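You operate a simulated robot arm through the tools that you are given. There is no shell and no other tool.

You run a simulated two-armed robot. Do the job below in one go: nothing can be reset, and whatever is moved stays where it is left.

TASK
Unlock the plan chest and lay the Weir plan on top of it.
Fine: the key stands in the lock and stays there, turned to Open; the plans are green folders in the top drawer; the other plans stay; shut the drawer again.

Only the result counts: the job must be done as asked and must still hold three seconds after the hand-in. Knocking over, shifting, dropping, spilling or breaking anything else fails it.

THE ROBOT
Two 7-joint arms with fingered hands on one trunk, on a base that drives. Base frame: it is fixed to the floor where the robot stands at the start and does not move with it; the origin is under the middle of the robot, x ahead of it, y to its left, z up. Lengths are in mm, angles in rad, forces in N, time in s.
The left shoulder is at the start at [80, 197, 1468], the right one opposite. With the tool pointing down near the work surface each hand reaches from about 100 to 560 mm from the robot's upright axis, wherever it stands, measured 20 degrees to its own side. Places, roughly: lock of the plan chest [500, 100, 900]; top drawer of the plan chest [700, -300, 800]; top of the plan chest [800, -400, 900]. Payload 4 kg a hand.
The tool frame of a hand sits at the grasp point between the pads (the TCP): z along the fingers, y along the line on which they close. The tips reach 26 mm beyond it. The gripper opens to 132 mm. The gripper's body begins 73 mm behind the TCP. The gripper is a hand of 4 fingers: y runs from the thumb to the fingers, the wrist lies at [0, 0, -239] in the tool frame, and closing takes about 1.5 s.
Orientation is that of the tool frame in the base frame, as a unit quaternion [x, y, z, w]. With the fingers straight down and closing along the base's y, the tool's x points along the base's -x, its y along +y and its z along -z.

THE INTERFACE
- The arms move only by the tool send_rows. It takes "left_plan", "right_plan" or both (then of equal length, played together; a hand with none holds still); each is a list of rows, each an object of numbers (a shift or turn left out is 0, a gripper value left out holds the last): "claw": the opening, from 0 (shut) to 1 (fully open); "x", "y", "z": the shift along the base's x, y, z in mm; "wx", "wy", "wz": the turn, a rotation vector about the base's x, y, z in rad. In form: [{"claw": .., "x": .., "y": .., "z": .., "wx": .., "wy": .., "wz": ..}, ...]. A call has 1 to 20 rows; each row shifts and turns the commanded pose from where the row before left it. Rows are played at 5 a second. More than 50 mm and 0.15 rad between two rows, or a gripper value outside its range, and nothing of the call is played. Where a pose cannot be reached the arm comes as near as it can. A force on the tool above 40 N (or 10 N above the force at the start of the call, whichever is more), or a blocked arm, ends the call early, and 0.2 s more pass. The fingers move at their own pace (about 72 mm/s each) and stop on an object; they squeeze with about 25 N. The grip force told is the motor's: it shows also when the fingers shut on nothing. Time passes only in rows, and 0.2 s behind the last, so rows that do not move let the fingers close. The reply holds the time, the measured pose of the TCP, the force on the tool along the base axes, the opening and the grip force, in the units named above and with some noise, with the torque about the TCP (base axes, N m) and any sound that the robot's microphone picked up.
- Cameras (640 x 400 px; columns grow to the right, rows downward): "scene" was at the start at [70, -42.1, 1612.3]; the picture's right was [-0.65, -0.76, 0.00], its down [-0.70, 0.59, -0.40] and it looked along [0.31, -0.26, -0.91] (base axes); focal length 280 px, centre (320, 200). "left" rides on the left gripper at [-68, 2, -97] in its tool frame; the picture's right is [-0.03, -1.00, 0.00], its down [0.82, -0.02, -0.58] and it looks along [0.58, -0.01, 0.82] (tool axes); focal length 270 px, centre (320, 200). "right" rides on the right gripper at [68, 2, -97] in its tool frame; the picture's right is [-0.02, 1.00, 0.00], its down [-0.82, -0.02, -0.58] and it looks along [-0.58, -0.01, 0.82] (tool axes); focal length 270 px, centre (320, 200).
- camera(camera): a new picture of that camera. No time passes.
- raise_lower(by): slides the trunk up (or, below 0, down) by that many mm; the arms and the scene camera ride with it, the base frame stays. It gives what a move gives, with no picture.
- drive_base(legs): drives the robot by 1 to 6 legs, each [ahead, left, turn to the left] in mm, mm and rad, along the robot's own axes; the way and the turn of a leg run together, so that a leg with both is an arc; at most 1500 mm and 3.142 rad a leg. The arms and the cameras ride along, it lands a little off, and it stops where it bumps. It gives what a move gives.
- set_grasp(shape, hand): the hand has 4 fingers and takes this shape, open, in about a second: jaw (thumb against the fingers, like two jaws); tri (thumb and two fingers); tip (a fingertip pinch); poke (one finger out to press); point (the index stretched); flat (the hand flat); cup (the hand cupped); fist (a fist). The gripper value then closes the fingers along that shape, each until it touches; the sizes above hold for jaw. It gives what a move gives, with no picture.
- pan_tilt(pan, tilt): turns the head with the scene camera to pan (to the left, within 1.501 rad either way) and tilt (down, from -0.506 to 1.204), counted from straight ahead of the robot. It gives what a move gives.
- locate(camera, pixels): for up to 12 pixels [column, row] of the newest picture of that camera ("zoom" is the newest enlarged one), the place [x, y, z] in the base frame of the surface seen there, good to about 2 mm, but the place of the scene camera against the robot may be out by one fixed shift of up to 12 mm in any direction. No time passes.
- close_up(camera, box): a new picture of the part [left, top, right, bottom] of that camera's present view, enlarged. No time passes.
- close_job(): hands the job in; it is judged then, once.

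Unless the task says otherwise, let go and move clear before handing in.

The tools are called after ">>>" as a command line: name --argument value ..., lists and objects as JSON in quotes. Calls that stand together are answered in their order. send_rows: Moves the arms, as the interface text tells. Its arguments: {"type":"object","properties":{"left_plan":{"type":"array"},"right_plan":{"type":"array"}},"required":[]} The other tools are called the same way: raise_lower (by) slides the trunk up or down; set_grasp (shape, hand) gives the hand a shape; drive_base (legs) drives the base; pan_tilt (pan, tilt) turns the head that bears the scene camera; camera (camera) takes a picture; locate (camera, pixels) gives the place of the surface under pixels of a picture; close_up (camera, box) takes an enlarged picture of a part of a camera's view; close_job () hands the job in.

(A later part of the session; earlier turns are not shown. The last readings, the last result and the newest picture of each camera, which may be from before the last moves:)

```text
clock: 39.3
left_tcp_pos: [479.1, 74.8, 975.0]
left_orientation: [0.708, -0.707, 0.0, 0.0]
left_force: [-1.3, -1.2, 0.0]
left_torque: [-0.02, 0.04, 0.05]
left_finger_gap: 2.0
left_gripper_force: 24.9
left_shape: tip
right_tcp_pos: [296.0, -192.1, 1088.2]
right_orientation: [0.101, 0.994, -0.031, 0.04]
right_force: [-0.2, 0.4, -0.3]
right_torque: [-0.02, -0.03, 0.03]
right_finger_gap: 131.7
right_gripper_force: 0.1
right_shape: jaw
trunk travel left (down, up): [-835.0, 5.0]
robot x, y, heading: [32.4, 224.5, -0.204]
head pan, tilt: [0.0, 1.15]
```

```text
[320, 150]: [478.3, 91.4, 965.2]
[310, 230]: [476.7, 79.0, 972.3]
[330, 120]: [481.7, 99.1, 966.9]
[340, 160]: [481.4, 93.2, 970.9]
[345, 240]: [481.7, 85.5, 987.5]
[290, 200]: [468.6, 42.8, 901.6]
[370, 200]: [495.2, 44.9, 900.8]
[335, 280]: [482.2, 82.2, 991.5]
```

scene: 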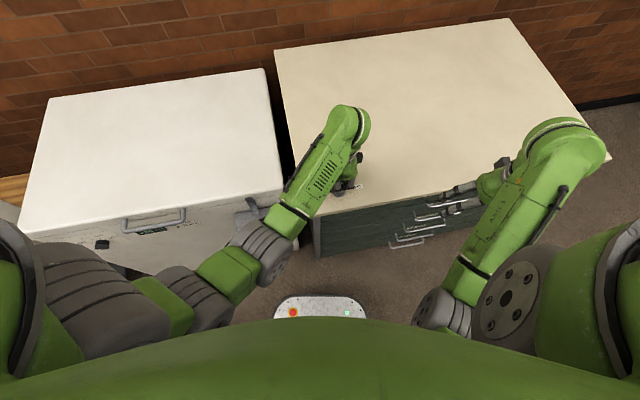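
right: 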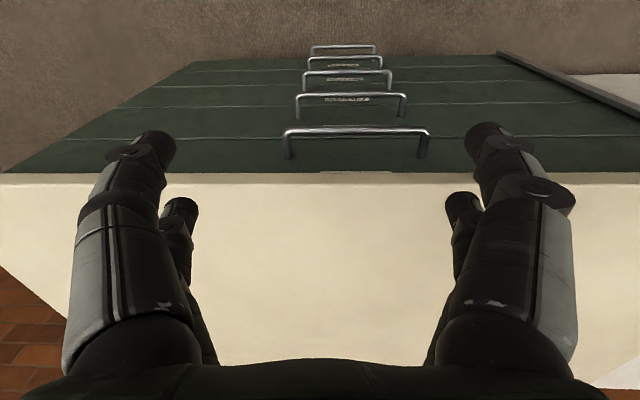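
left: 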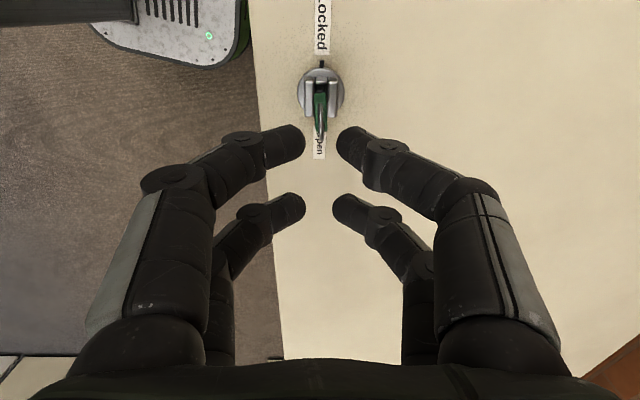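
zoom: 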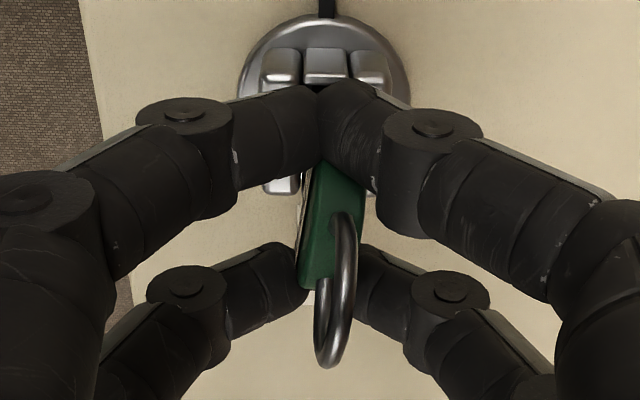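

The squeeze slipped around the bow's end and twisted it slightly clockwise, so edge-pinching is unreliable. A safer way is to use the closed finger pairs as a "wrench" either side of the bow. I'll open, go straight up and look at the key.

>>> send_rows --left_plan '[{"claw": 0.05}, {"claw": 0.1}, {"claw": 0.2}, {"claw": 0.5}, {"claw": 0.5}, {"claw": 0.5}, {"z": 20}, {"z": 25}, {"z": 25}, {"z": 20}, {"z": 0}]'

>>> camera --camera "left"

>>> close_up --camera "left" --box '[270, 50, 370, 180]'

```text
clock: 41.7
left_tcp_pos: [480.7, 75.6, 1065.5]
left_orientation: [0.708, -0.707, 0.0, 0.0]
left_force: [0.7, -0.1, -1.0]
left_torque: [0.0, -0.02, -0.03]
left_finger_gap: 65.5
left_gripper_force: 0.2
left_shape: tip
right_tcp_pos: [296.4, -193.4, 1088.3]
right_orientation: [0.1, 0.994, -0.03, 0.04]
right_force: [0.7, 0.2, 0.3]
right_torque: [0.01, -0.02, 0.04]
right_finger_gap: 131.8
right_gripper_force: 0.0
right_shape: jaw
trunk travel left (down, up): [-835.0, 5.0]
robot x, y, heading: [35.5, 220.3, -0.201]
head pan, tilt: [0.0, 1.15]
```

```text
taken
```

left: 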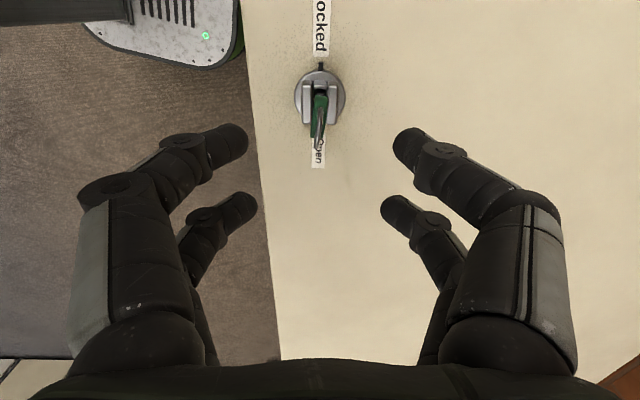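

```text
3.08 times, centred on (320, 115) of left
```

zoom: 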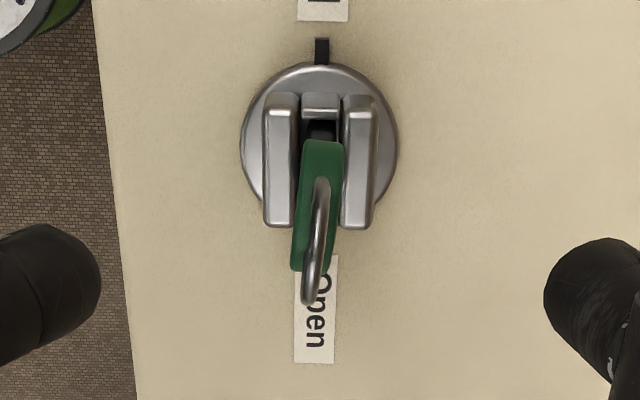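

The key still stands, turned a few degrees clockwise. I'll yaw to 0° and close the finger pairs to two bars in free air, then check how they line up with the bow.

>>> send_rows --left_plan '[{"wz": -0.1428}, {"wz": -0.1428}, {"wz": -0.1428}, {"wz": -0.1428}, {"wz": -0.1428}, {"wz": -0.1428}, {"wz": -0.1428}, {"wz": -0.1428}, {"wz": -0.1428, "claw": 0.2}, {"wz": -0.1428, "claw": 0.0}, {"wz": -0.1428}, {"z": 0}, {"z": 0}, {"z": 0}]'

>>> camera --camera "left"

>>> close_up --camera "left" --box '[240, 60, 400, 260]'

```text
clock: 44.7
left_tcp_pos: [479.0, 75.3, 1067.3]
left_orientation: [-0.001, 1.0, -0.001, 0.0]
left_force: [0.6, 0.2, -0.1]
left_torque: [-0.01, 0.01, -0.01]
left_finger_gap: 0.1
left_gripper_force: 25.4
left_shape: tip
right_tcp_pos: [296.3, -192.8, 1088.6]
right_orientation: [0.1, 0.994, -0.03, 0.04]
right_force: [-0.1, -0.4, -0.4]
right_torque: [-0.01, -0.01, -0.04]
right_finger_gap: 132.0
right_gripper_force: 0.1
right_shape: jaw
trunk travel left (down, up): [-835.0, 5.0]
robot x, y, heading: [34.6, 226.6, -0.199]
head pan, tilt: [0.0, 1.15]
```

```text
taken
```

left: 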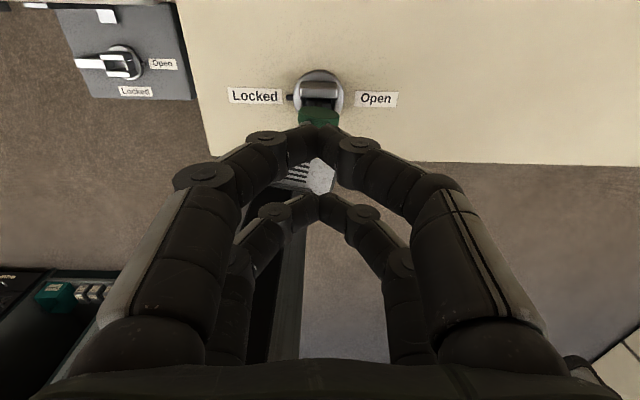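

```text
2.00 times, centred on (320, 160) of left
```

zoom: 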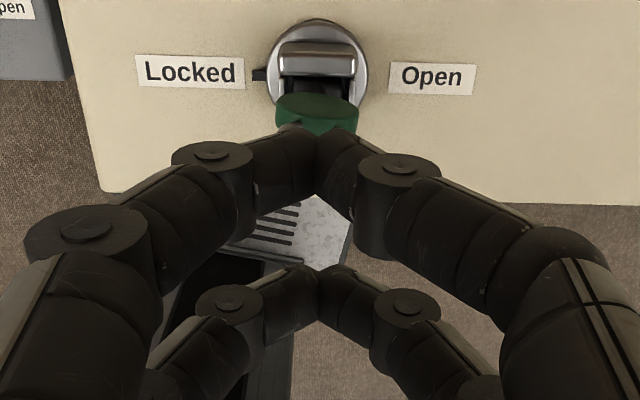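

The two pairs form bars across y. I'll measure their x-positions and height relative to the TCP before lowering them around the bow.

>>> locate --camera "left" --pixels '[[317, 130], [317, 145], [305, 140], [330, 140], [290, 148], [318, 200], [318, 210], [310, 202], [330, 205], [320, 118], [320, 110], [262, 150]]'

```text
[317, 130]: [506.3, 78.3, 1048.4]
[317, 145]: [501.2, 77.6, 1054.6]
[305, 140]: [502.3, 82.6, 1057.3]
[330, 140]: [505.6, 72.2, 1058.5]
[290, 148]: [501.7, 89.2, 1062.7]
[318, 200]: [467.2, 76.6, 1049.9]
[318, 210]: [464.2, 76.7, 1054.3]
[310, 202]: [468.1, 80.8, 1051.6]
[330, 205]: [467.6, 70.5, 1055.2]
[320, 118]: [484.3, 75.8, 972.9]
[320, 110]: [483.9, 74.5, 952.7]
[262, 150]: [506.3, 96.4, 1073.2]
```

Bars are centred ±19 mm from the TCP and about 21 mm below it, leaving the bow ~5 mm clearance either side. I'll match the bow's slight twist (−0.1 rad), then lower around it to TCP z ≈ 969.

>>> send_rows --left_plan '[{"z": -20, "wz": -0.1, "x": 1}, {"z": -20}, {"z": -20}, {"z": -15}, {"z": -12}, {"z": -11}, {"z": 0}]'

>>> camera --camera "left"

>>> close_up --camera "left" --box '[240, 60, 400, 260]'

```text
clock: 46.3
left_tcp_pos: [479.9, 76.5, 968.1]
left_orientation: [0.05, 0.999, 0.0, 0.0]
left_force: [-0.3, 0.4, -0.2]
left_torque: [-0.01, -0.01, 0.02]
left_finger_gap: 0.1
left_gripper_force: 25.4
left_shape: tip
right_tcp_pos: [297.0, -192.8, 1088.5]
right_orientation: [0.101, 0.994, -0.03, 0.04]
right_force: [0.5, 0.2, 0.1]
right_torque: [0.01, -0.02, -0.01]
right_finger_gap: 131.9
right_gripper_force: 0.0
right_shape: jaw
trunk travel left (down, up): [-835.0, 5.0]
robot x, y, heading: [34.7, 226.1, -0.202]
head pan, tilt: [0.0, 1.15]
```

```text
taken
```

left: 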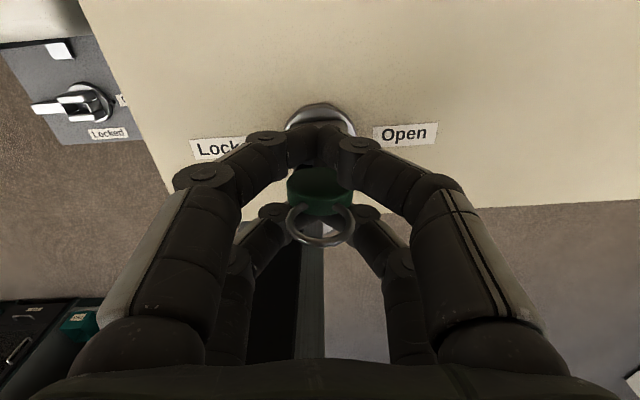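

```text
2.00 times, centred on (320, 160) of left
```

zoom: 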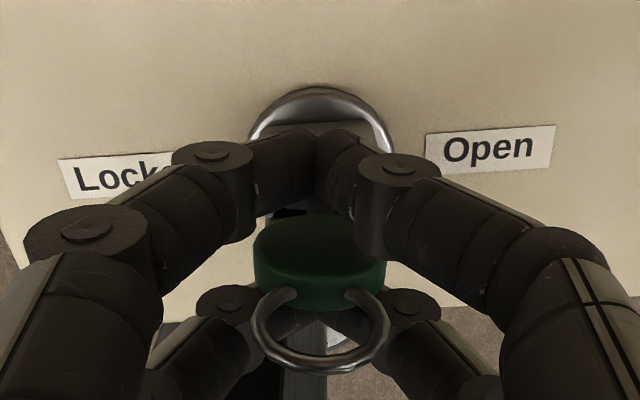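

The bow sits neatly between the two bars with no contact. I'll now turn clockwise in small steps and watch the torque.

>>> send_rows --left_plan '[{"wz": -0.1}, {"wz": -0.1}, {"wz": -0.1}, {"wz": -0.1}, {"wz": -0.1}, {"wz": 0}]'

>>> close_up --camera "left" --box '[240, 60, 400, 260]'

```text
clock: 47.7
left_tcp_pos: [480.8, 74.5, 965.8]
left_orientation: [0.295, 0.955, 0.0, 0.0]
left_force: [-2.1, 0.8, 1.3]
left_torque: [0.0, 0.01, 0.05]
left_finger_gap: 0.0
left_gripper_force: 24.6
left_shape: tip
right_tcp_pos: [296.5, -192.2, 1088.6]
right_orientation: [0.1, 0.994, -0.029, 0.039]
right_force: [0.2, 0.6, 0.5]
right_torque: [-0.01, -0.01, -0.01]
right_finger_gap: 131.7
right_gripper_force: 0.0
right_shape: jaw
trunk travel left (down, up): [-835.0, 5.0]
robot x, y, heading: [37.9, 225.4, -0.199]
head pan, tilt: [0.0, 1.15]
```

```text
2.00 times, centred on (320, 160) of left
```

zoom: 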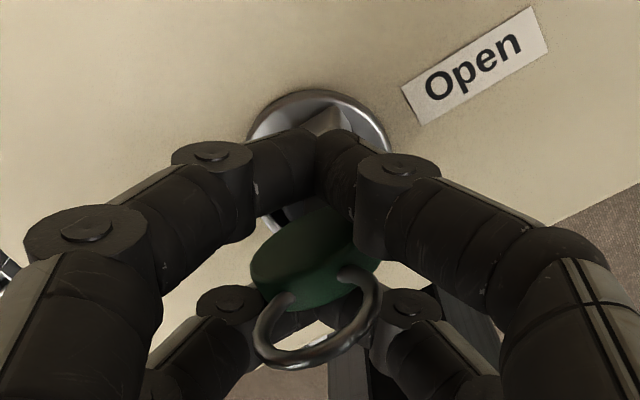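

Contact is just starting (force −2 N, torque 0.05 N m at yaw −34°). Continuing clockwise in small steps.

>>> send_rows --left_plan '[{"wz": -0.08}, {"wz": -0.08}, {"wz": -0.08}, {"wz": -0.08}, {"wz": 0}]'

>>> close_up --camera "left" --box '[240, 60, 400, 260]'

```text
clock: 48.9
left_tcp_pos: [479.3, 74.1, 967.7]
left_orientation: [0.443, 0.896, 0.0, 0.0]
left_force: [-5.7, 5.4, 0.2]
left_torque: [0.05, 0.34, 0.39]
left_finger_gap: 0.0
left_gripper_force: 24.6
left_shape: tip
right_tcp_pos: [296.8, -192.8, 1089.1]
right_orientation: [0.099, 0.994, -0.031, 0.041]
right_force: [-0.1, 0.1, 0.1]
right_torque: [-0.02, 0.03, 0.0]
right_finger_gap: 131.8
right_gripper_force: 0.0
right_shape: jaw
trunk travel left (down, up): [-835.0, 5.0]
robot x, y, heading: [34.1, 226.8, -0.2]
head pan, tilt: [0.0, 1.15]
```

```text
2.00 times, centred on (320, 160) of left
```

zoom: 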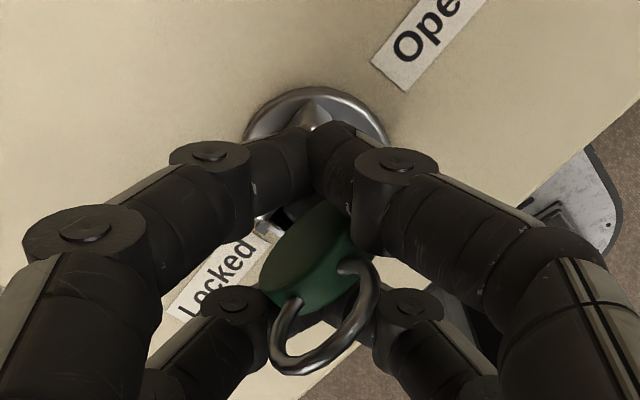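

Torque is now 0.39 N m with 8 N lateral force at yaw −53°. I'll check from the scene camera whether the lock barrel is turning before pushing on.

>>> camera --camera "scene"

>>> close_up --camera "scene" --box '[300, 140, 400, 220]'

>>> close_up --camera "left" --box '[270, 90, 370, 170]'

```text
taken
```

scene: 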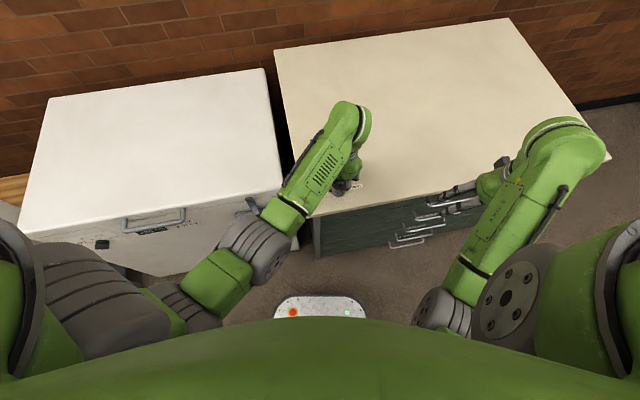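

```text
5.00 times, centred on (350, 180) of scene
```

zoom: 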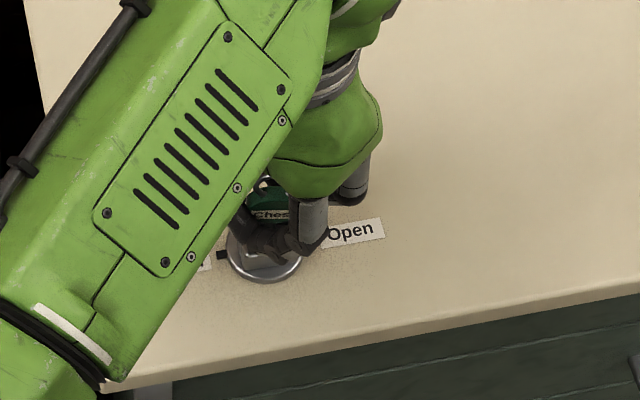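

```text
5.00 times, centred on (320, 130) of left
```

zoom: 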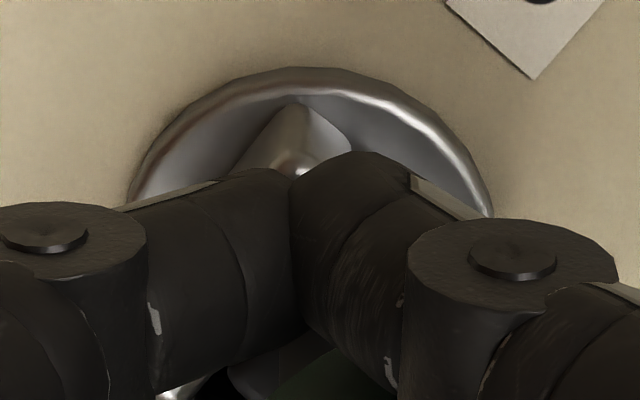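

The mark still points at "Locked" in the scene zoom (220, 255). I'll measure the bow's actual angle from the left camera before deciding whether this direction is blocked.

>>> camera --camera "left"

>>> locate --camera "left" --pixels '[[296, 198], [331, 166], [314, 180], [300, 190], [325, 172], [292, 200], [322, 200], [335, 185], [305, 185], [318, 172]]'

```text
taken
```

left: 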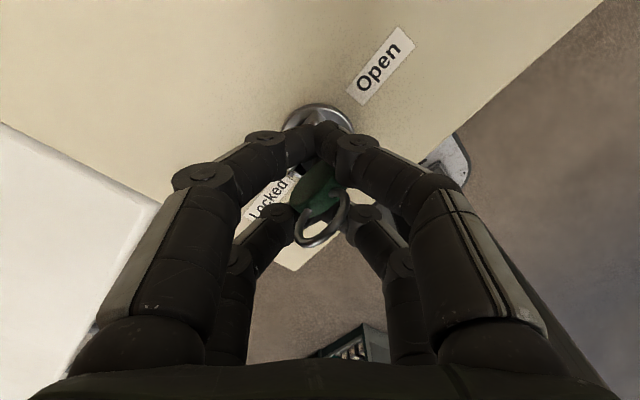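

```text
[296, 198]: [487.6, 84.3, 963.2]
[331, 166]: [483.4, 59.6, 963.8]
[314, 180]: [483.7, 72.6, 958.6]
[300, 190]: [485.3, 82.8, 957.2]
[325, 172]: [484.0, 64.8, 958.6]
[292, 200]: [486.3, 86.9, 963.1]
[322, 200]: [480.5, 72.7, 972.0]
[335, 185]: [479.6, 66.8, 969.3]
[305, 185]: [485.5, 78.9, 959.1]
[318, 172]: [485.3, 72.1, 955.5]
```

The bow's face points give only about 5–8° of clockwise twist, so it's against a stop that way (0.39 N m). I'll turn back and try counter-clockwise, watching the torque.

>>> send_rows --left_plan '[{"wz": 0.1}, {"wz": 0.14}, {"wz": 0.14}, {"wz": 0.14}, {"wz": 0.14}, {"wz": 0.14}, {"wz": 0.14}, {"wz": 0.14}, {"wz": 0.1}, {"wz": 0}]'

>>> close_up --camera "left" --box '[240, 60, 400, 260]'

```text
clock: 51.1
left_tcp_pos: [480.0, 73.3, 968.1]
left_orientation: [-0.131, 0.991, 0.0, 0.0]
left_force: [-0.5, -0.3, 0.2]
left_torque: [-0.02, -0.01, 0.01]
left_finger_gap: 0.0
left_gripper_force: 24.8
left_shape: tip
right_tcp_pos: [296.9, -192.1, 1089.3]
right_orientation: [0.1, 0.994, -0.03, 0.04]
right_force: [-0.5, 0.0, 0.5]
right_torque: [0.0, -0.03, -0.01]
right_finger_gap: 131.8
right_gripper_force: 0.1
right_shape: jaw
trunk travel left (down, up): [-835.0, 5.0]
robot x, y, heading: [34.0, 226.9, -0.2]
head pan, tilt: [0.0, 1.15]
```

```text
2.00 times, centred on (320, 160) of left
```

zoom: 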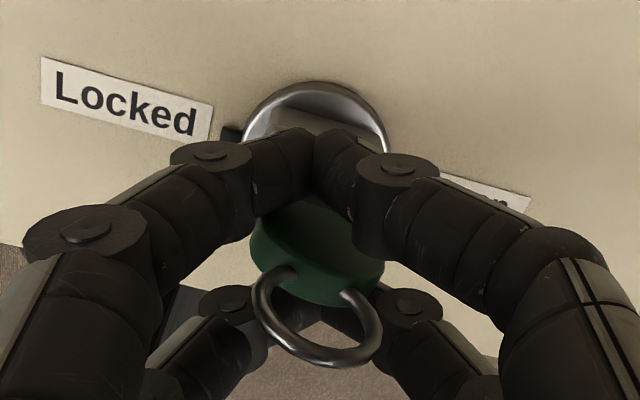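

Yaw is +15° with no load. Continuing counter-clockwise in small steps.

>>> send_rows --left_plan '[{"wz": 0.08}, {"wz": 0.08}, {"wz": 0.08}, {"wz": 0.08}, {"wz": 0.0}]'

>>> close_up --camera "left" --box '[240, 60, 400, 260]'

```text
clock: 52.3
left_tcp_pos: [479.3, 74.6, 969.6]
left_orientation: [-0.288, 0.958, 0.001, 0.0]
left_force: [-0.4, 0.7, 0.3]
left_torque: [-0.04, 0.01, -0.01]
left_finger_gap: 0.0
left_gripper_force: 24.9
left_shape: tip
right_tcp_pos: [296.9, -193.6, 1088.3]
right_orientation: [0.101, 0.994, -0.03, 0.04]
right_force: [-0.3, 0.7, 0.9]
right_torque: [-0.01, 0.0, 0.01]
right_finger_gap: 131.9
right_gripper_force: 0.1
right_shape: jaw
trunk travel left (down, up): [-835.0, 5.0]
robot x, y, heading: [34.1, 222.8, -0.204]
head pan, tilt: [0.0, 1.15]
```

```text
2.00 times, centred on (320, 160) of left
```

zoom: 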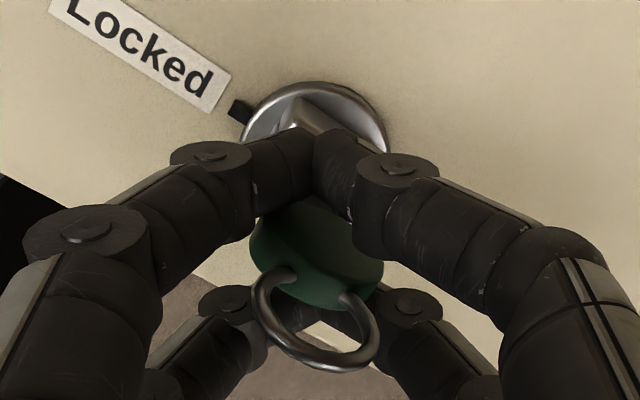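

Little force at yaw +33.5° and the bow seems to follow the hand. Continuing.

>>> send_rows --left_plan '[{"wz": 0.08}, {"wz": 0.08}, {"wz": 0.08}, {"wz": 0.08}, {"wz": 0.0}]'

>>> close_up --camera "left" --box '[240, 60, 400, 260]'

>>> camera --camera "left"

>>> locate --camera "left" --pixels '[[300, 175], [310, 178], [320, 182], [335, 188], [345, 192], [295, 178], [330, 180]]'

```text
clock: 53.5
left_tcp_pos: [479.9, 74.3, 967.4]
left_orientation: [-0.436, 0.9, 0.0, 0.0]
left_force: [-0.3, 0.2, -0.9]
left_torque: [0.02, 0.03, -0.01]
left_finger_gap: 0.0
left_gripper_force: 24.5
left_shape: tip
right_tcp_pos: [295.9, -193.3, 1087.9]
right_orientation: [0.099, 0.994, -0.03, 0.04]
right_force: [-0.1, -0.6, 0.2]
right_torque: [-0.01, 0.0, -0.02]
right_finger_gap: 131.8
right_gripper_force: 0.0
right_shape: jaw
trunk travel left (down, up): [-835.0, 5.0]
robot x, y, heading: [34.1, 220.5, -0.203]
head pan, tilt: [0.0, 1.15]
```

```text
2.00 times, centred on (320, 160) of left
```

zoom: 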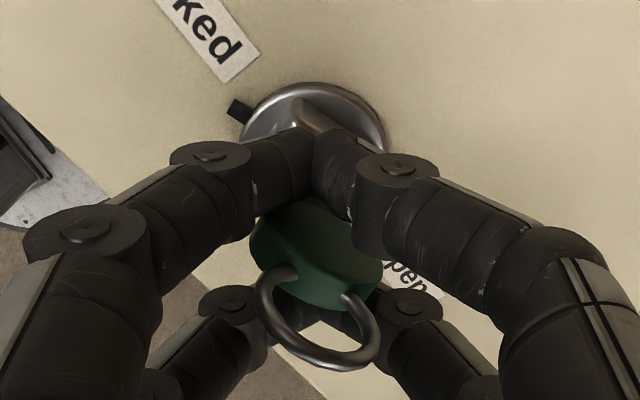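

```text
taken
```

left: 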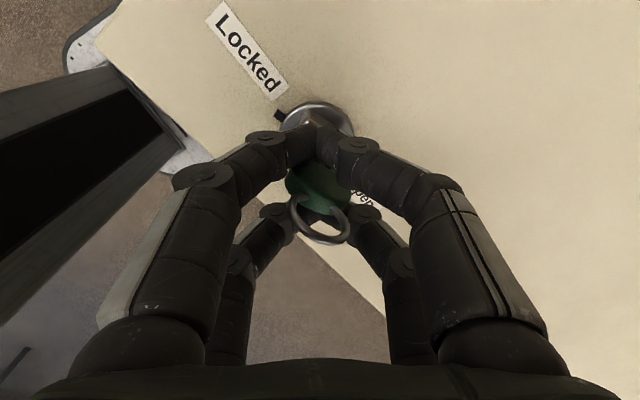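

```text
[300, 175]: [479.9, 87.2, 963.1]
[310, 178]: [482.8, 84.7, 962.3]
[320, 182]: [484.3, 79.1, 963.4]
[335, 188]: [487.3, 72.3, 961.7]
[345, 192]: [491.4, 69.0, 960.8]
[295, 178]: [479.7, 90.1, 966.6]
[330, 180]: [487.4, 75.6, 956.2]
```

The bow has turned +32° counter-clockwise with almost no torque, and the mark is leaving "Locked" with it — so counter-clockwise is the way. I'll continue to about yaw +95°.

>>> send_rows --left_plan '[{"wz": 0.09}, {"wz": 0.09}, {"wz": 0.09}, {"wz": 0.09}, {"wz": 0.09}, {"wz": 0.09}, {"wz": 0.09}, {"wz": 0.09}, {"wz": 0.0}]'

>>> camera --camera "left"

>>> close_up --camera "left" --box '[240, 60, 400, 260]'

```text
clock: 55.5
left_tcp_pos: [480.6, 74.8, 967.7]
left_orientation: [0.725, -0.688, 0.0, 0.0]
left_force: [-0.1, -0.2, 0.5]
left_torque: [0.0, -0.01, 0.02]
left_finger_gap: 0.0
left_gripper_force: 25.2
left_shape: tip
right_tcp_pos: [296.4, -191.6, 1087.6]
right_orientation: [0.101, 0.994, -0.03, 0.04]
right_force: [-0.1, -0.3, 0.1]
right_torque: [0.05, 0.03, 0.04]
right_finger_gap: 131.9
right_gripper_force: 0.0
right_shape: jaw
trunk travel left (down, up): [-835.0, 5.0]
robot x, y, heading: [32.1, 225.9, -0.2]
head pan, tilt: [0.0, 1.15]
```

```text
taken
```

left: 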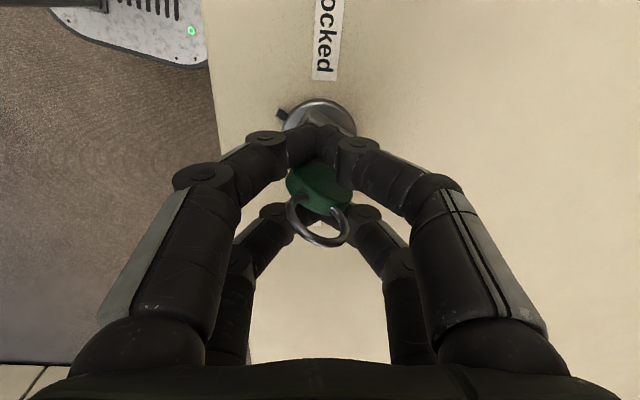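

```text
2.00 times, centred on (320, 160) of left
```

zoom: 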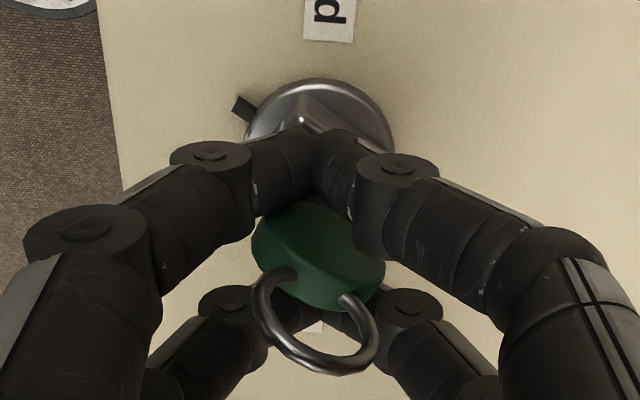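

The mark has swung about 65° (now at zoom (243,107), towards −x). I'll ease off the contact, lift straight up, and rotate the hand back for the second half.

>>> send_rows --left_plan '[{"wz": -0.1}, {"wz": -0.1}, {"z": 15}, {"z": 20}, {"z": 20}, {"z": 20}, {"z": 15}, {"z": 0}]'

>>> camera --camera "left"

>>> close_up --camera "left" --box '[240, 30, 400, 200]'

```text
clock: 57.3
left_tcp_pos: [480.2, 75.6, 1057.7]
left_orientation: [-0.653, 0.758, 0.0, 0.0]
left_force: [-0.2, 0.9, 0.3]
left_torque: [-0.03, -0.01, -0.02]
left_finger_gap: 0.3
left_gripper_force: 24.7
left_shape: tip
right_tcp_pos: [297.6, -192.5, 1087.4]
right_orientation: [0.1, 0.994, -0.031, 0.04]
right_force: [0.6, 0.2, 0.0]
right_torque: [-0.01, 0.01, 0.01]
right_finger_gap: 131.6
right_gripper_force: 0.0
right_shape: jaw
trunk travel left (down, up): [-835.0, 5.0]
robot x, y, heading: [36.2, 228.7, -0.198]
head pan, tilt: [0.0, 1.15]
```

```text
taken
```

left: 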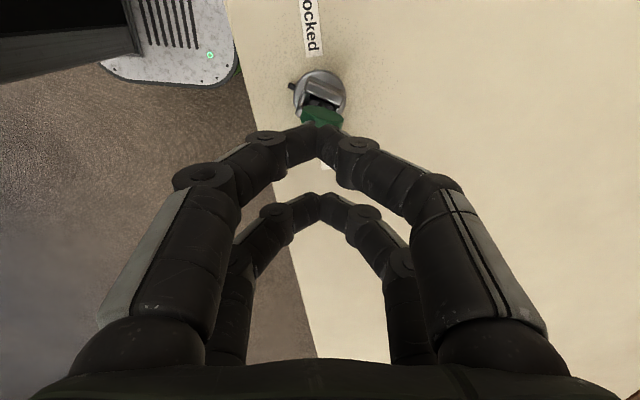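

```text
2.35 times, centred on (320, 115) of left
```

zoom: 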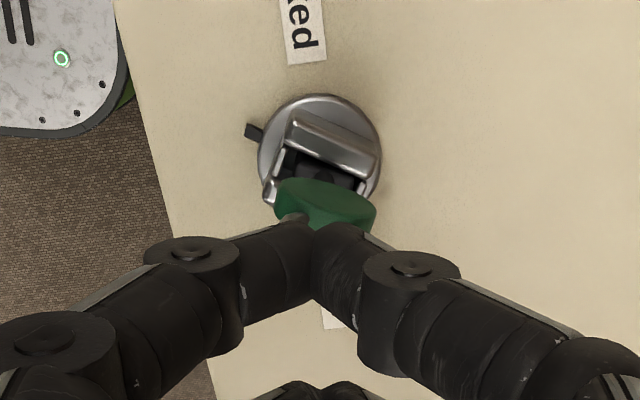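

The key and barrel now stand about 63° around. For the second half I need yaw ≈ −98°, beyond this stance's range, so I'll lift clear and re-stand the base further left and turned right.

>>> send_rows --left_plan '[{"z": 25}, {"z": 25}, {"z": 20}, {"wz": -0.14}, {"wz": -0.14}, {"wz": -0.14}, {"wz": -0.14}, {"wz": -0.14}, {"wz": -0.14}, {"wz": -0.14}, {"wz": 0}]'

>>> drive_base --legs '[[59, 177, 0], [0, 0, -0.4]]'

>>> camera --camera "left"

>>> camera --camera "scene"

```text
clock: 59.7
left_tcp_pos: [479.6, 74.9, 1127.4]
left_orientation: [-0.22, 0.975, 0.0, 0.0]
left_force: [0.7, -0.7, -0.1]
left_torque: [-0.02, -0.01, 0.0]
left_finger_gap: 0.1
left_gripper_force: 25.3
left_shape: tip
right_tcp_pos: [296.8, -193.3, 1087.7]
right_orientation: [0.101, 0.994, -0.03, 0.04]
right_force: [-0.1, 0.0, 0.1]
right_torque: [0.02, 0.0, -0.01]
right_finger_gap: 131.9
right_gripper_force: 0.0
right_shape: jaw
trunk travel left (down, up): [-835.0, 5.0]
robot x, y, heading: [35.5, 221.7, -0.199]
head pan, tilt: [0.0, 1.15]
```

```text
clock: 62.4
left_tcp_pos: [481.3, 79.4, 1126.3]
left_orientation: [-0.023, 1.0, 0.0, 0.0]
left_force: [0.0, 0.7, 2.0]
left_torque: [-0.03, 0.0, -0.04]
left_finger_gap: 0.0
left_gripper_force: 25.2
left_shape: tip
right_tcp_pos: [208.6, -96.2, 1089.1]
right_orientation: [0.294, 0.955, -0.039, 0.033]
right_force: [0.3, 0.2, -0.3]
right_torque: [-0.01, -0.02, -0.01]
right_finger_gap: 132.0
right_gripper_force: 0.0
right_shape: jaw
trunk travel left (down, up): [-835.0, 5.0]
robot x, y, heading: [128.4, 389.7, -0.594]
head pan, tilt: [0.0, 1.15]
```

```text
taken
```

left: 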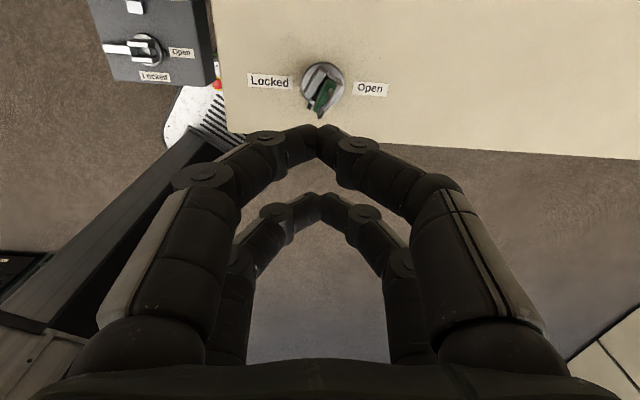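

```text
taken
```

scene: 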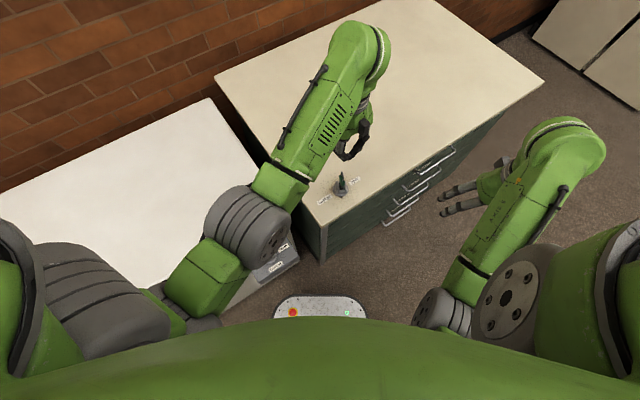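

Landed well over the key, and from here I can see it clearly. I'll measure the bow's present angle.

>>> close_up --camera "left" --box '[260, 40, 380, 130]'

>>> close_up --camera "scene" --box '[310, 160, 370, 215]'

>>> locate --camera "left" --pixels '[[330, 85], [327, 92], [323, 100], [320, 108], [333, 80], [309, 104], [315, 75], [332, 97], [325, 110]]'

```text
4.44 times, centred on (320, 85) of left
```

zoom: 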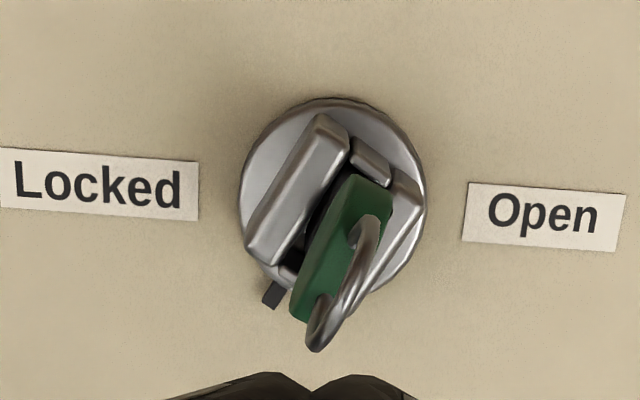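

```text
7.27 times, centred on (340, 188) of scene
```

zoom: 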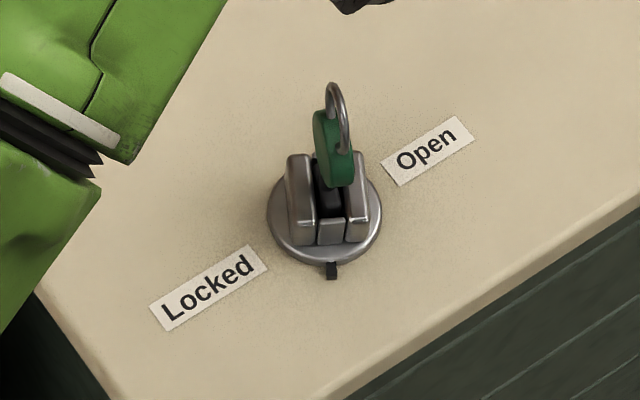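

```text
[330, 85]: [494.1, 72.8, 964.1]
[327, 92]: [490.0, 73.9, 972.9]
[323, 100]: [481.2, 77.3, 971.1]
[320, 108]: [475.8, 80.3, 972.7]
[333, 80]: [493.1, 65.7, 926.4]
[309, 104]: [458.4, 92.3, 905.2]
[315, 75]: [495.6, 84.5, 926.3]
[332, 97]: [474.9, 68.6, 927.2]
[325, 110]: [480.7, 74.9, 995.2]
```

Mark is 54° and bow about 61° around from "Locked". I'll descend to z ≈ 1037 above the ring, then yaw in small steps to about −103° to straddle the bow from the other side.

>>> send_rows --left_plan '[{"z": -30, "y": -1}, {"z": -30, "y": -1}, {"z": -30, "y": -1, "x": -1}, {"wz": -0.14}, {"wz": -0.14}, {"wz": -0.14}, {"wz": -0.14}, {"wz": -0.14}, {"wz": -0.14}, {"wz": -0.14}, {"wz": 0}]'

```text
clock: 64.8
left_tcp_pos: [481.0, 76.0, 1037.5]
left_orientation: [0.451, 0.892, 0.0, 0.0]
left_force: [0.3, 0.0, 0.2]
left_torque: [0.01, 0.03, -0.01]
left_finger_gap: 0.0
left_gripper_force: 25.6
left_shape: tip
right_tcp_pos: [208.6, -97.1, 1089.0]
right_orientation: [0.294, 0.954, -0.039, 0.034]
right_force: [0.5, -0.6, 0.3]
right_torque: [0.01, -0.02, 0.04]
right_finger_gap: 131.8
right_gripper_force: 0.0
right_shape: jaw
trunk travel left (down, up): [-835.0, 5.0]
robot x, y, heading: [128.7, 389.9, -0.598]
head pan, tilt: [0.0, 1.15]
```

Good at yaw −54°. Continuing in small steps.

>>> send_rows --left_plan '[{"wz": -0.1}, {"wz": -0.1}, {"wz": -0.1}, {"wz": -0.1}, {"wz": 0}]'

>>> send_rows --left_plan '[{"wz": -0.1}, {"wz": -0.1}, {"wz": 0}]'

```text
clock: 66.0
left_tcp_pos: [481.1, 76.3, 1037.6]
left_orientation: [0.62, 0.785, 0.0, 0.0]
left_force: [-0.6, -0.2, -0.1]
left_torque: [-0.02, -0.03, 0.03]
left_finger_gap: 0.0
left_gripper_force: 24.9
left_shape: tip
right_tcp_pos: [209.0, -96.8, 1089.0]
right_orientation: [0.295, 0.954, -0.039, 0.033]
right_force: [-0.5, 0.2, 0.4]
right_torque: [0.0, -0.03, 0.02]
right_finger_gap: 132.0
right_gripper_force: 0.0
right_shape: jaw
trunk travel left (down, up): [-835.0, 5.0]
robot x, y, heading: [128.4, 389.0, -0.597]
head pan, tilt: [0.0, 1.15]
```

```text
clock: 66.8
left_tcp_pos: [479.8, 76.4, 1036.7]
left_orientation: [0.695, 0.719, -0.001, 0.0]
left_force: [-0.6, 0.1, 0.8]
left_torque: [-0.04, -0.01, 0.0]
left_finger_gap: 0.0
left_gripper_force: 24.6
left_shape: tip
right_tcp_pos: [210.4, -97.7, 1088.3]
right_orientation: [0.294, 0.954, -0.039, 0.034]
right_force: [0.2, 0.8, -0.8]
right_torque: [0.01, 0.01, -0.01]
right_finger_gap: 132.1
right_gripper_force: 0.0
right_shape: jaw
trunk travel left (down, up): [-835.0, 5.0]
robot x, y, heading: [130.4, 387.8, -0.598]
head pan, tilt: [0.0, 1.15]
```

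Now −88° with position held. A further −0.26 rad.

>>> send_rows --left_plan '[{"wz": -0.1}, {"wz": -0.1}, {"wz": 0}]'

>>> send_rows --left_plan '[{"wz": -0.06}, {"wz": 0}]'

>>> camera --camera "left"

>>> close_up --camera "left" --box '[240, 50, 400, 220]'

```text
clock: 67.6
left_tcp_pos: [480.6, 76.4, 1037.3]
left_orientation: [0.763, 0.646, 0.0, 0.0]
left_force: [-0.1, -0.2, -0.2]
left_torque: [0.01, -0.01, 0.0]
left_finger_gap: 0.0
left_gripper_force: 25.1
left_shape: tip
right_tcp_pos: [209.9, -97.6, 1088.2]
right_orientation: [0.294, 0.954, -0.039, 0.034]
right_force: [-1.0, -0.1, -0.6]
right_torque: [-0.03, -0.04, 0.01]
right_finger_gap: 132.1
right_gripper_force: 0.0
right_shape: jaw
trunk travel left (down, up): [-835.0, 5.0]
robot x, y, heading: [133.5, 390.2, -0.598]
head pan, tilt: [0.0, 1.15]
```

```text
clock: 68.2
left_tcp_pos: [479.9, 75.3, 1036.6]
left_orientation: [0.782, 0.623, -0.001, 0.0]
left_force: [0.0, 0.9, -1.5]
left_torque: [0.01, 0.01, 0.03]
left_finger_gap: 0.0
left_gripper_force: 25.1
left_shape: tip
right_tcp_pos: [208.3, -97.9, 1089.5]
right_orientation: [0.294, 0.954, -0.038, 0.033]
right_force: [0.0, -0.7, 0.2]
right_torque: [0.03, -0.01, -0.01]
right_finger_gap: 131.6
right_gripper_force: 0.0
right_shape: jaw
trunk travel left (down, up): [-835.0, 5.0]
robot x, y, heading: [132.4, 388.5, -0.598]
head pan, tilt: [0.0, 1.15]
```

```text
taken
```

left: 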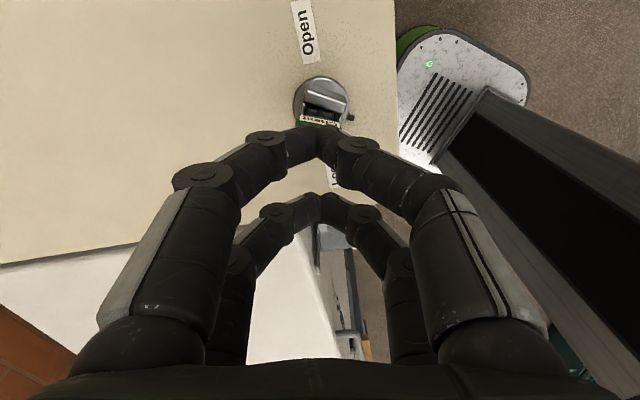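

```text
2.35 times, centred on (320, 135) of left
```

zoom: 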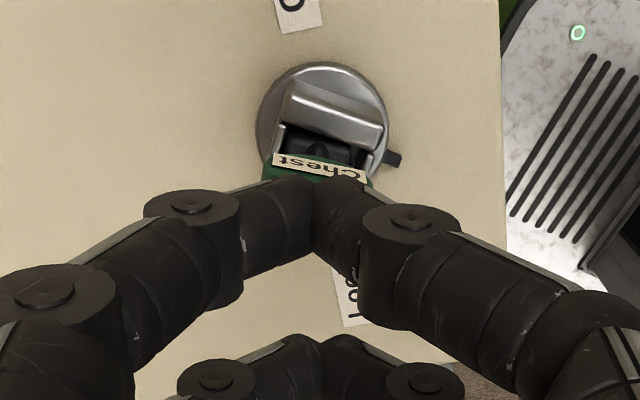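

Yaw −103° and the bow lies nearly parallel to the bars. Lowering around the bow to z ≈ 969.

>>> send_rows --left_plan '[{"z": -15}, {"z": -15}, {"z": -15}, {"z": -12}, {"z": -11}, {"z": 0}]'

>>> close_up --camera "left" --box '[240, 60, 400, 260]'

```text
clock: 69.6
left_tcp_pos: [480.2, 77.8, 968.9]
left_orientation: [0.781, 0.624, 0.001, 0.0]
left_force: [-0.2, 0.0, -0.7]
left_torque: [-0.03, -0.03, -0.02]
left_finger_gap: 0.1
left_gripper_force: 25.2
left_shape: tip
right_tcp_pos: [209.3, -98.3, 1088.5]
right_orientation: [0.295, 0.954, -0.038, 0.034]
right_force: [-0.5, -0.8, -0.1]
right_torque: [0.02, -0.04, -0.01]
right_finger_gap: 131.8
right_gripper_force: 0.1
right_shape: jaw
trunk travel left (down, up): [-835.0, 5.0]
robot x, y, heading: [128.4, 389.2, -0.594]
head pan, tilt: [0.0, 1.15]
```

```text
2.00 times, centred on (320, 160) of left
```

zoom: 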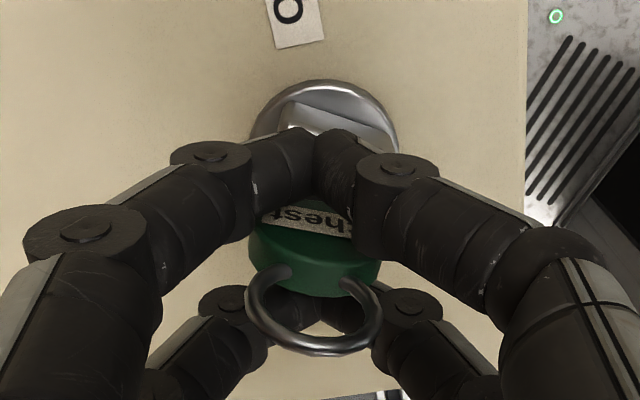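

The bow is caged again, no force. Turning counter-clockwise in 0.1 rad steps towards "Open".

>>> send_rows --left_plan '[{"wz": 0.09}, {"wz": 0.09}, {"wz": 0.09}, {"wz": 0.09}, {"wz": 0.09}, {"wz": 0.09}, {"wz": 0.09}, {"wz": 0.09}, {"wz": 0.09}, {"wz": 0.09}, {"wz": 0.09}, {"wz": 0.09}, {"wz": 0}]'

>>> close_up --camera "left" --box '[240, 60, 400, 260]'

```text
clock: 72.4
left_tcp_pos: [479.5, 76.5, 969.5]
left_orientation: [0.348, 0.937, 0.0, 0.0]
left_force: [-1.1, -0.9, -0.2]
left_torque: [0.0, -0.07, -0.03]
left_finger_gap: 0.0
left_gripper_force: 25.1
left_shape: tip
right_tcp_pos: [208.9, -96.8, 1089.0]
right_orientation: [0.295, 0.954, -0.039, 0.034]
right_force: [-1.0, 0.6, -0.5]
right_torque: [-0.02, -0.02, 0.01]
right_finger_gap: 132.0
right_gripper_force: 0.1
right_shape: jaw
trunk travel left (down, up): [-835.0, 5.0]
robot x, y, heading: [129.5, 391.2, -0.596]
head pan, tilt: [0.0, 1.15]
```

```text
2.00 times, centred on (320, 160) of left
```

zoom: 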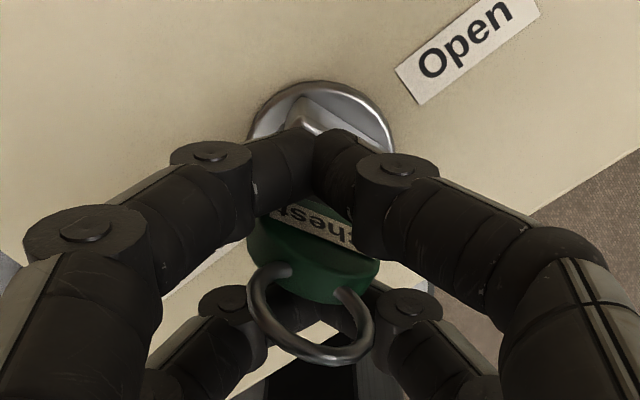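

Forces stay about 1 N at yaw −41°. Continuing.

>>> send_rows --left_plan '[{"wz": 0.09}, {"wz": 0.09}, {"wz": 0.09}, {"wz": 0.09}, {"wz": 0.09}, {"wz": 0.09}, {"wz": 0.09}, {"wz": 0}]'

>>> close_up --camera "left" --box '[240, 60, 400, 260]'

>>> close_up --camera "scene" --box '[310, 160, 370, 215]'

```text
clock: 74.2
left_tcp_pos: [480.1, 76.8, 968.7]
left_orientation: [0.041, 0.999, 0.001, 0.0]
left_force: [0.3, 0.2, -0.4]
left_torque: [-0.04, -0.03, -0.03]
left_finger_gap: 0.0
left_gripper_force: 25.0
left_shape: tip
right_tcp_pos: [208.8, -97.8, 1089.5]
right_orientation: [0.294, 0.954, -0.039, 0.034]
right_force: [0.3, -0.3, 0.3]
right_torque: [0.03, -0.02, 0.0]
right_finger_gap: 131.7
right_gripper_force: 0.0
right_shape: jaw
trunk travel left (down, up): [-835.0, 5.0]
robot x, y, heading: [131.0, 390.8, -0.595]
head pan, tilt: [0.0, 1.15]
```

```text
2.00 times, centred on (320, 160) of left
```

zoom: 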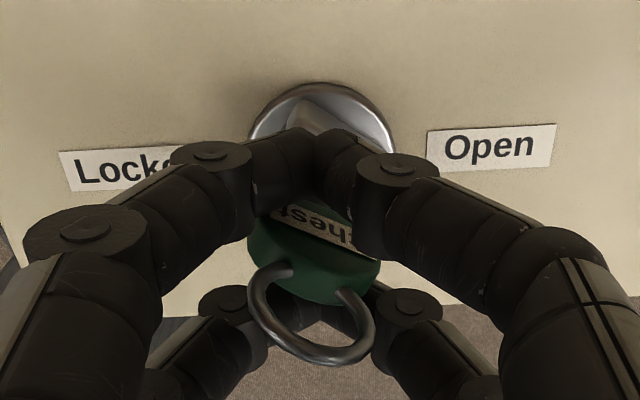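

```text
7.27 times, centred on (340, 188) of scene
```

zoom: 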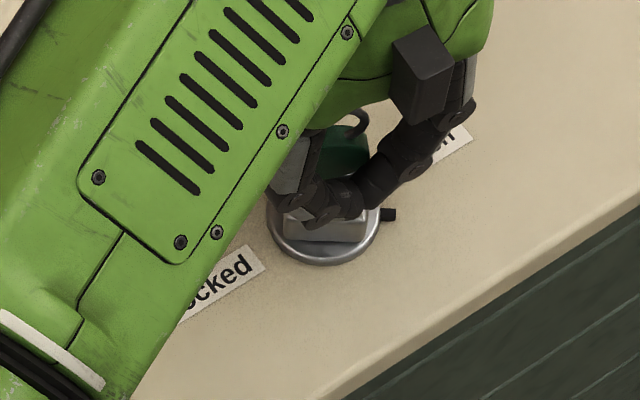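

The mark is coming round to "Open" (scene zoom (390,213)). I'll finish in smaller steps, watching for the end stop.

>>> send_rows --left_plan '[{"wz": 0.06}, {"wz": 0.06}, {"wz": 0.06}, {"wz": 0.06}, {"wz": 0.06}, {"wz": 0}]'

>>> close_up --camera "left" --box '[240, 60, 400, 260]'

>>> close_up --camera "scene" --box '[310, 160, 370, 215]'

```text
clock: 75.6
left_tcp_pos: [479.9, 76.4, 968.0]
left_orientation: [-0.108, 0.994, 0.0, 0.001]
left_force: [-0.2, 0.4, -0.2]
left_torque: [-0.02, -0.02, -0.02]
left_finger_gap: 0.1
left_gripper_force: 24.9
left_shape: tip
right_tcp_pos: [209.7, -97.9, 1089.0]
right_orientation: [0.294, 0.954, -0.039, 0.034]
right_force: [0.2, 0.5, -0.2]
right_torque: [-0.01, 0.02, 0.04]
right_finger_gap: 132.3
right_gripper_force: 0.1
right_shape: jaw
trunk travel left (down, up): [-835.0, 5.0]
robot x, y, heading: [130.5, 387.3, -0.594]
head pan, tilt: [0.0, 1.15]
```

```text
2.00 times, centred on (320, 160) of left
```

zoom: 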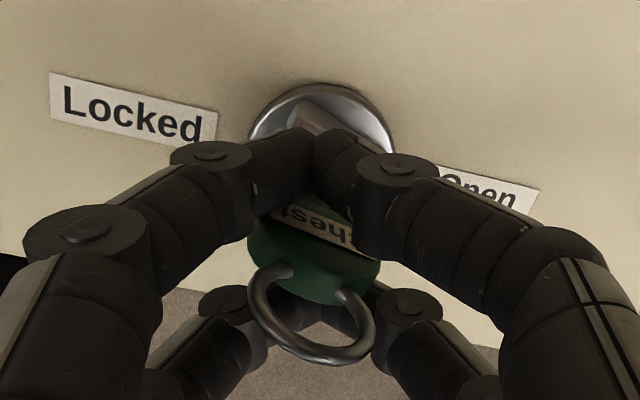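

```text
7.27 times, centred on (340, 188) of scene
```

zoom: 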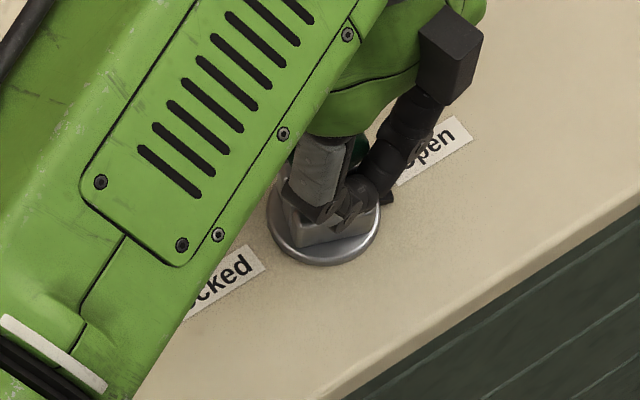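

Yaw +12°, mark near (388,198), still light. Continuing to the stop with fine steps.

>>> send_rows --left_plan '[{"wz": 0.05}, {"wz": 0.05}, {"wz": 0.05}, {"wz": 0.05}, {"wz": 0}]'

>>> close_up --camera "left" --box '[240, 60, 400, 260]'

>>> close_up --camera "scene" --box '[310, 160, 370, 215]'

```text
clock: 76.8
left_tcp_pos: [480.3, 74.5, 968.9]
left_orientation: [-0.207, 0.978, -0.001, 0.001]
left_force: [-0.2, -0.5, 0.3]
left_torque: [0.03, -0.01, 0.0]
left_finger_gap: 0.0
left_gripper_force: 24.9
left_shape: tip
right_tcp_pos: [209.5, -97.1, 1088.2]
right_orientation: [0.294, 0.954, -0.038, 0.034]
right_force: [0.3, 0.6, 0.1]
right_torque: [0.01, 0.0, 0.03]
right_finger_gap: 131.9
right_gripper_force: 0.1
right_shape: jaw
trunk travel left (down, up): [-835.0, 5.0]
robot x, y, heading: [128.0, 391.2, -0.6]
head pan, tilt: [0.0, 1.15]
```

```text
2.00 times, centred on (320, 160) of left
```

zoom: 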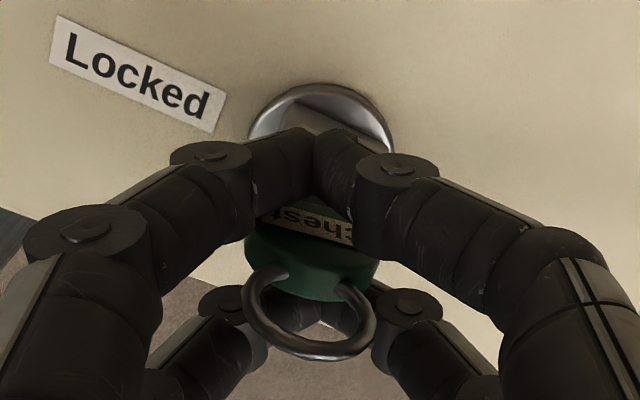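

```text
7.27 times, centred on (340, 188) of scene
```

zoom: 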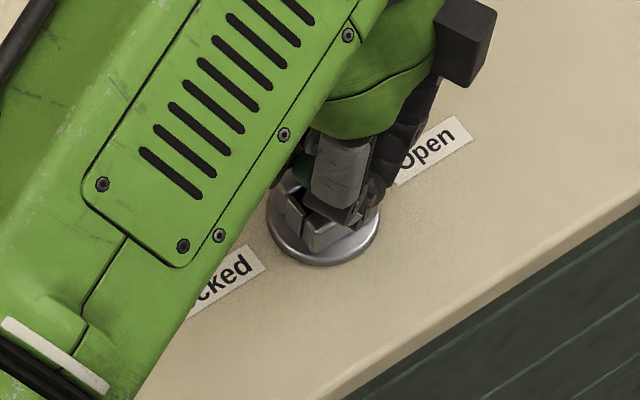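

The bow now lags the hand less, as if it snapped onward. I'll nudge a little further and watch for a stop.

>>> send_rows --left_plan '[{"wz": 0.05}, {"wz": 0.05}, {"wz": 0.05}, {"wz": 0}]'

>>> close_up --camera "left" --box '[240, 60, 400, 260]'

```text
clock: 77.8
left_tcp_pos: [478.6, 76.7, 969.6]
left_orientation: [-0.278, 0.96, 0.0, 0.0]
left_force: [1.4, 0.0, -0.2]
left_torque: [0.01, -0.04, 0.0]
left_finger_gap: 0.0
left_gripper_force: 25.0
left_shape: tip
right_tcp_pos: [210.6, -96.7, 1088.4]
right_orientation: [0.294, 0.954, -0.038, 0.034]
right_force: [0.1, -0.3, 0.1]
right_torque: [-0.01, 0.02, 0.0]
right_finger_gap: 131.7
right_gripper_force: 0.0
right_shape: jaw
trunk travel left (down, up): [-835.0, 5.0]
robot x, y, heading: [129.6, 391.7, -0.601]
head pan, tilt: [0.0, 1.15]
```

```text
2.00 times, centred on (320, 160) of left
```

zoom: 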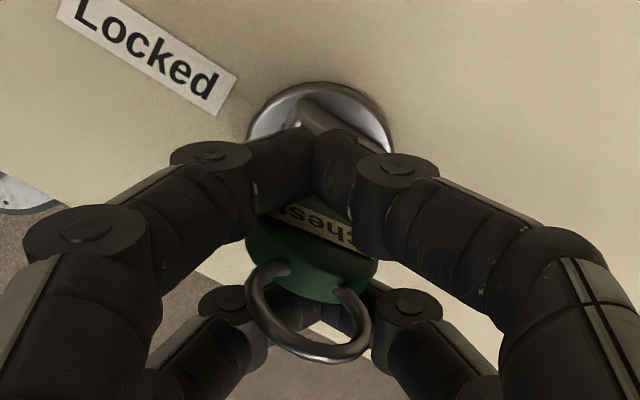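

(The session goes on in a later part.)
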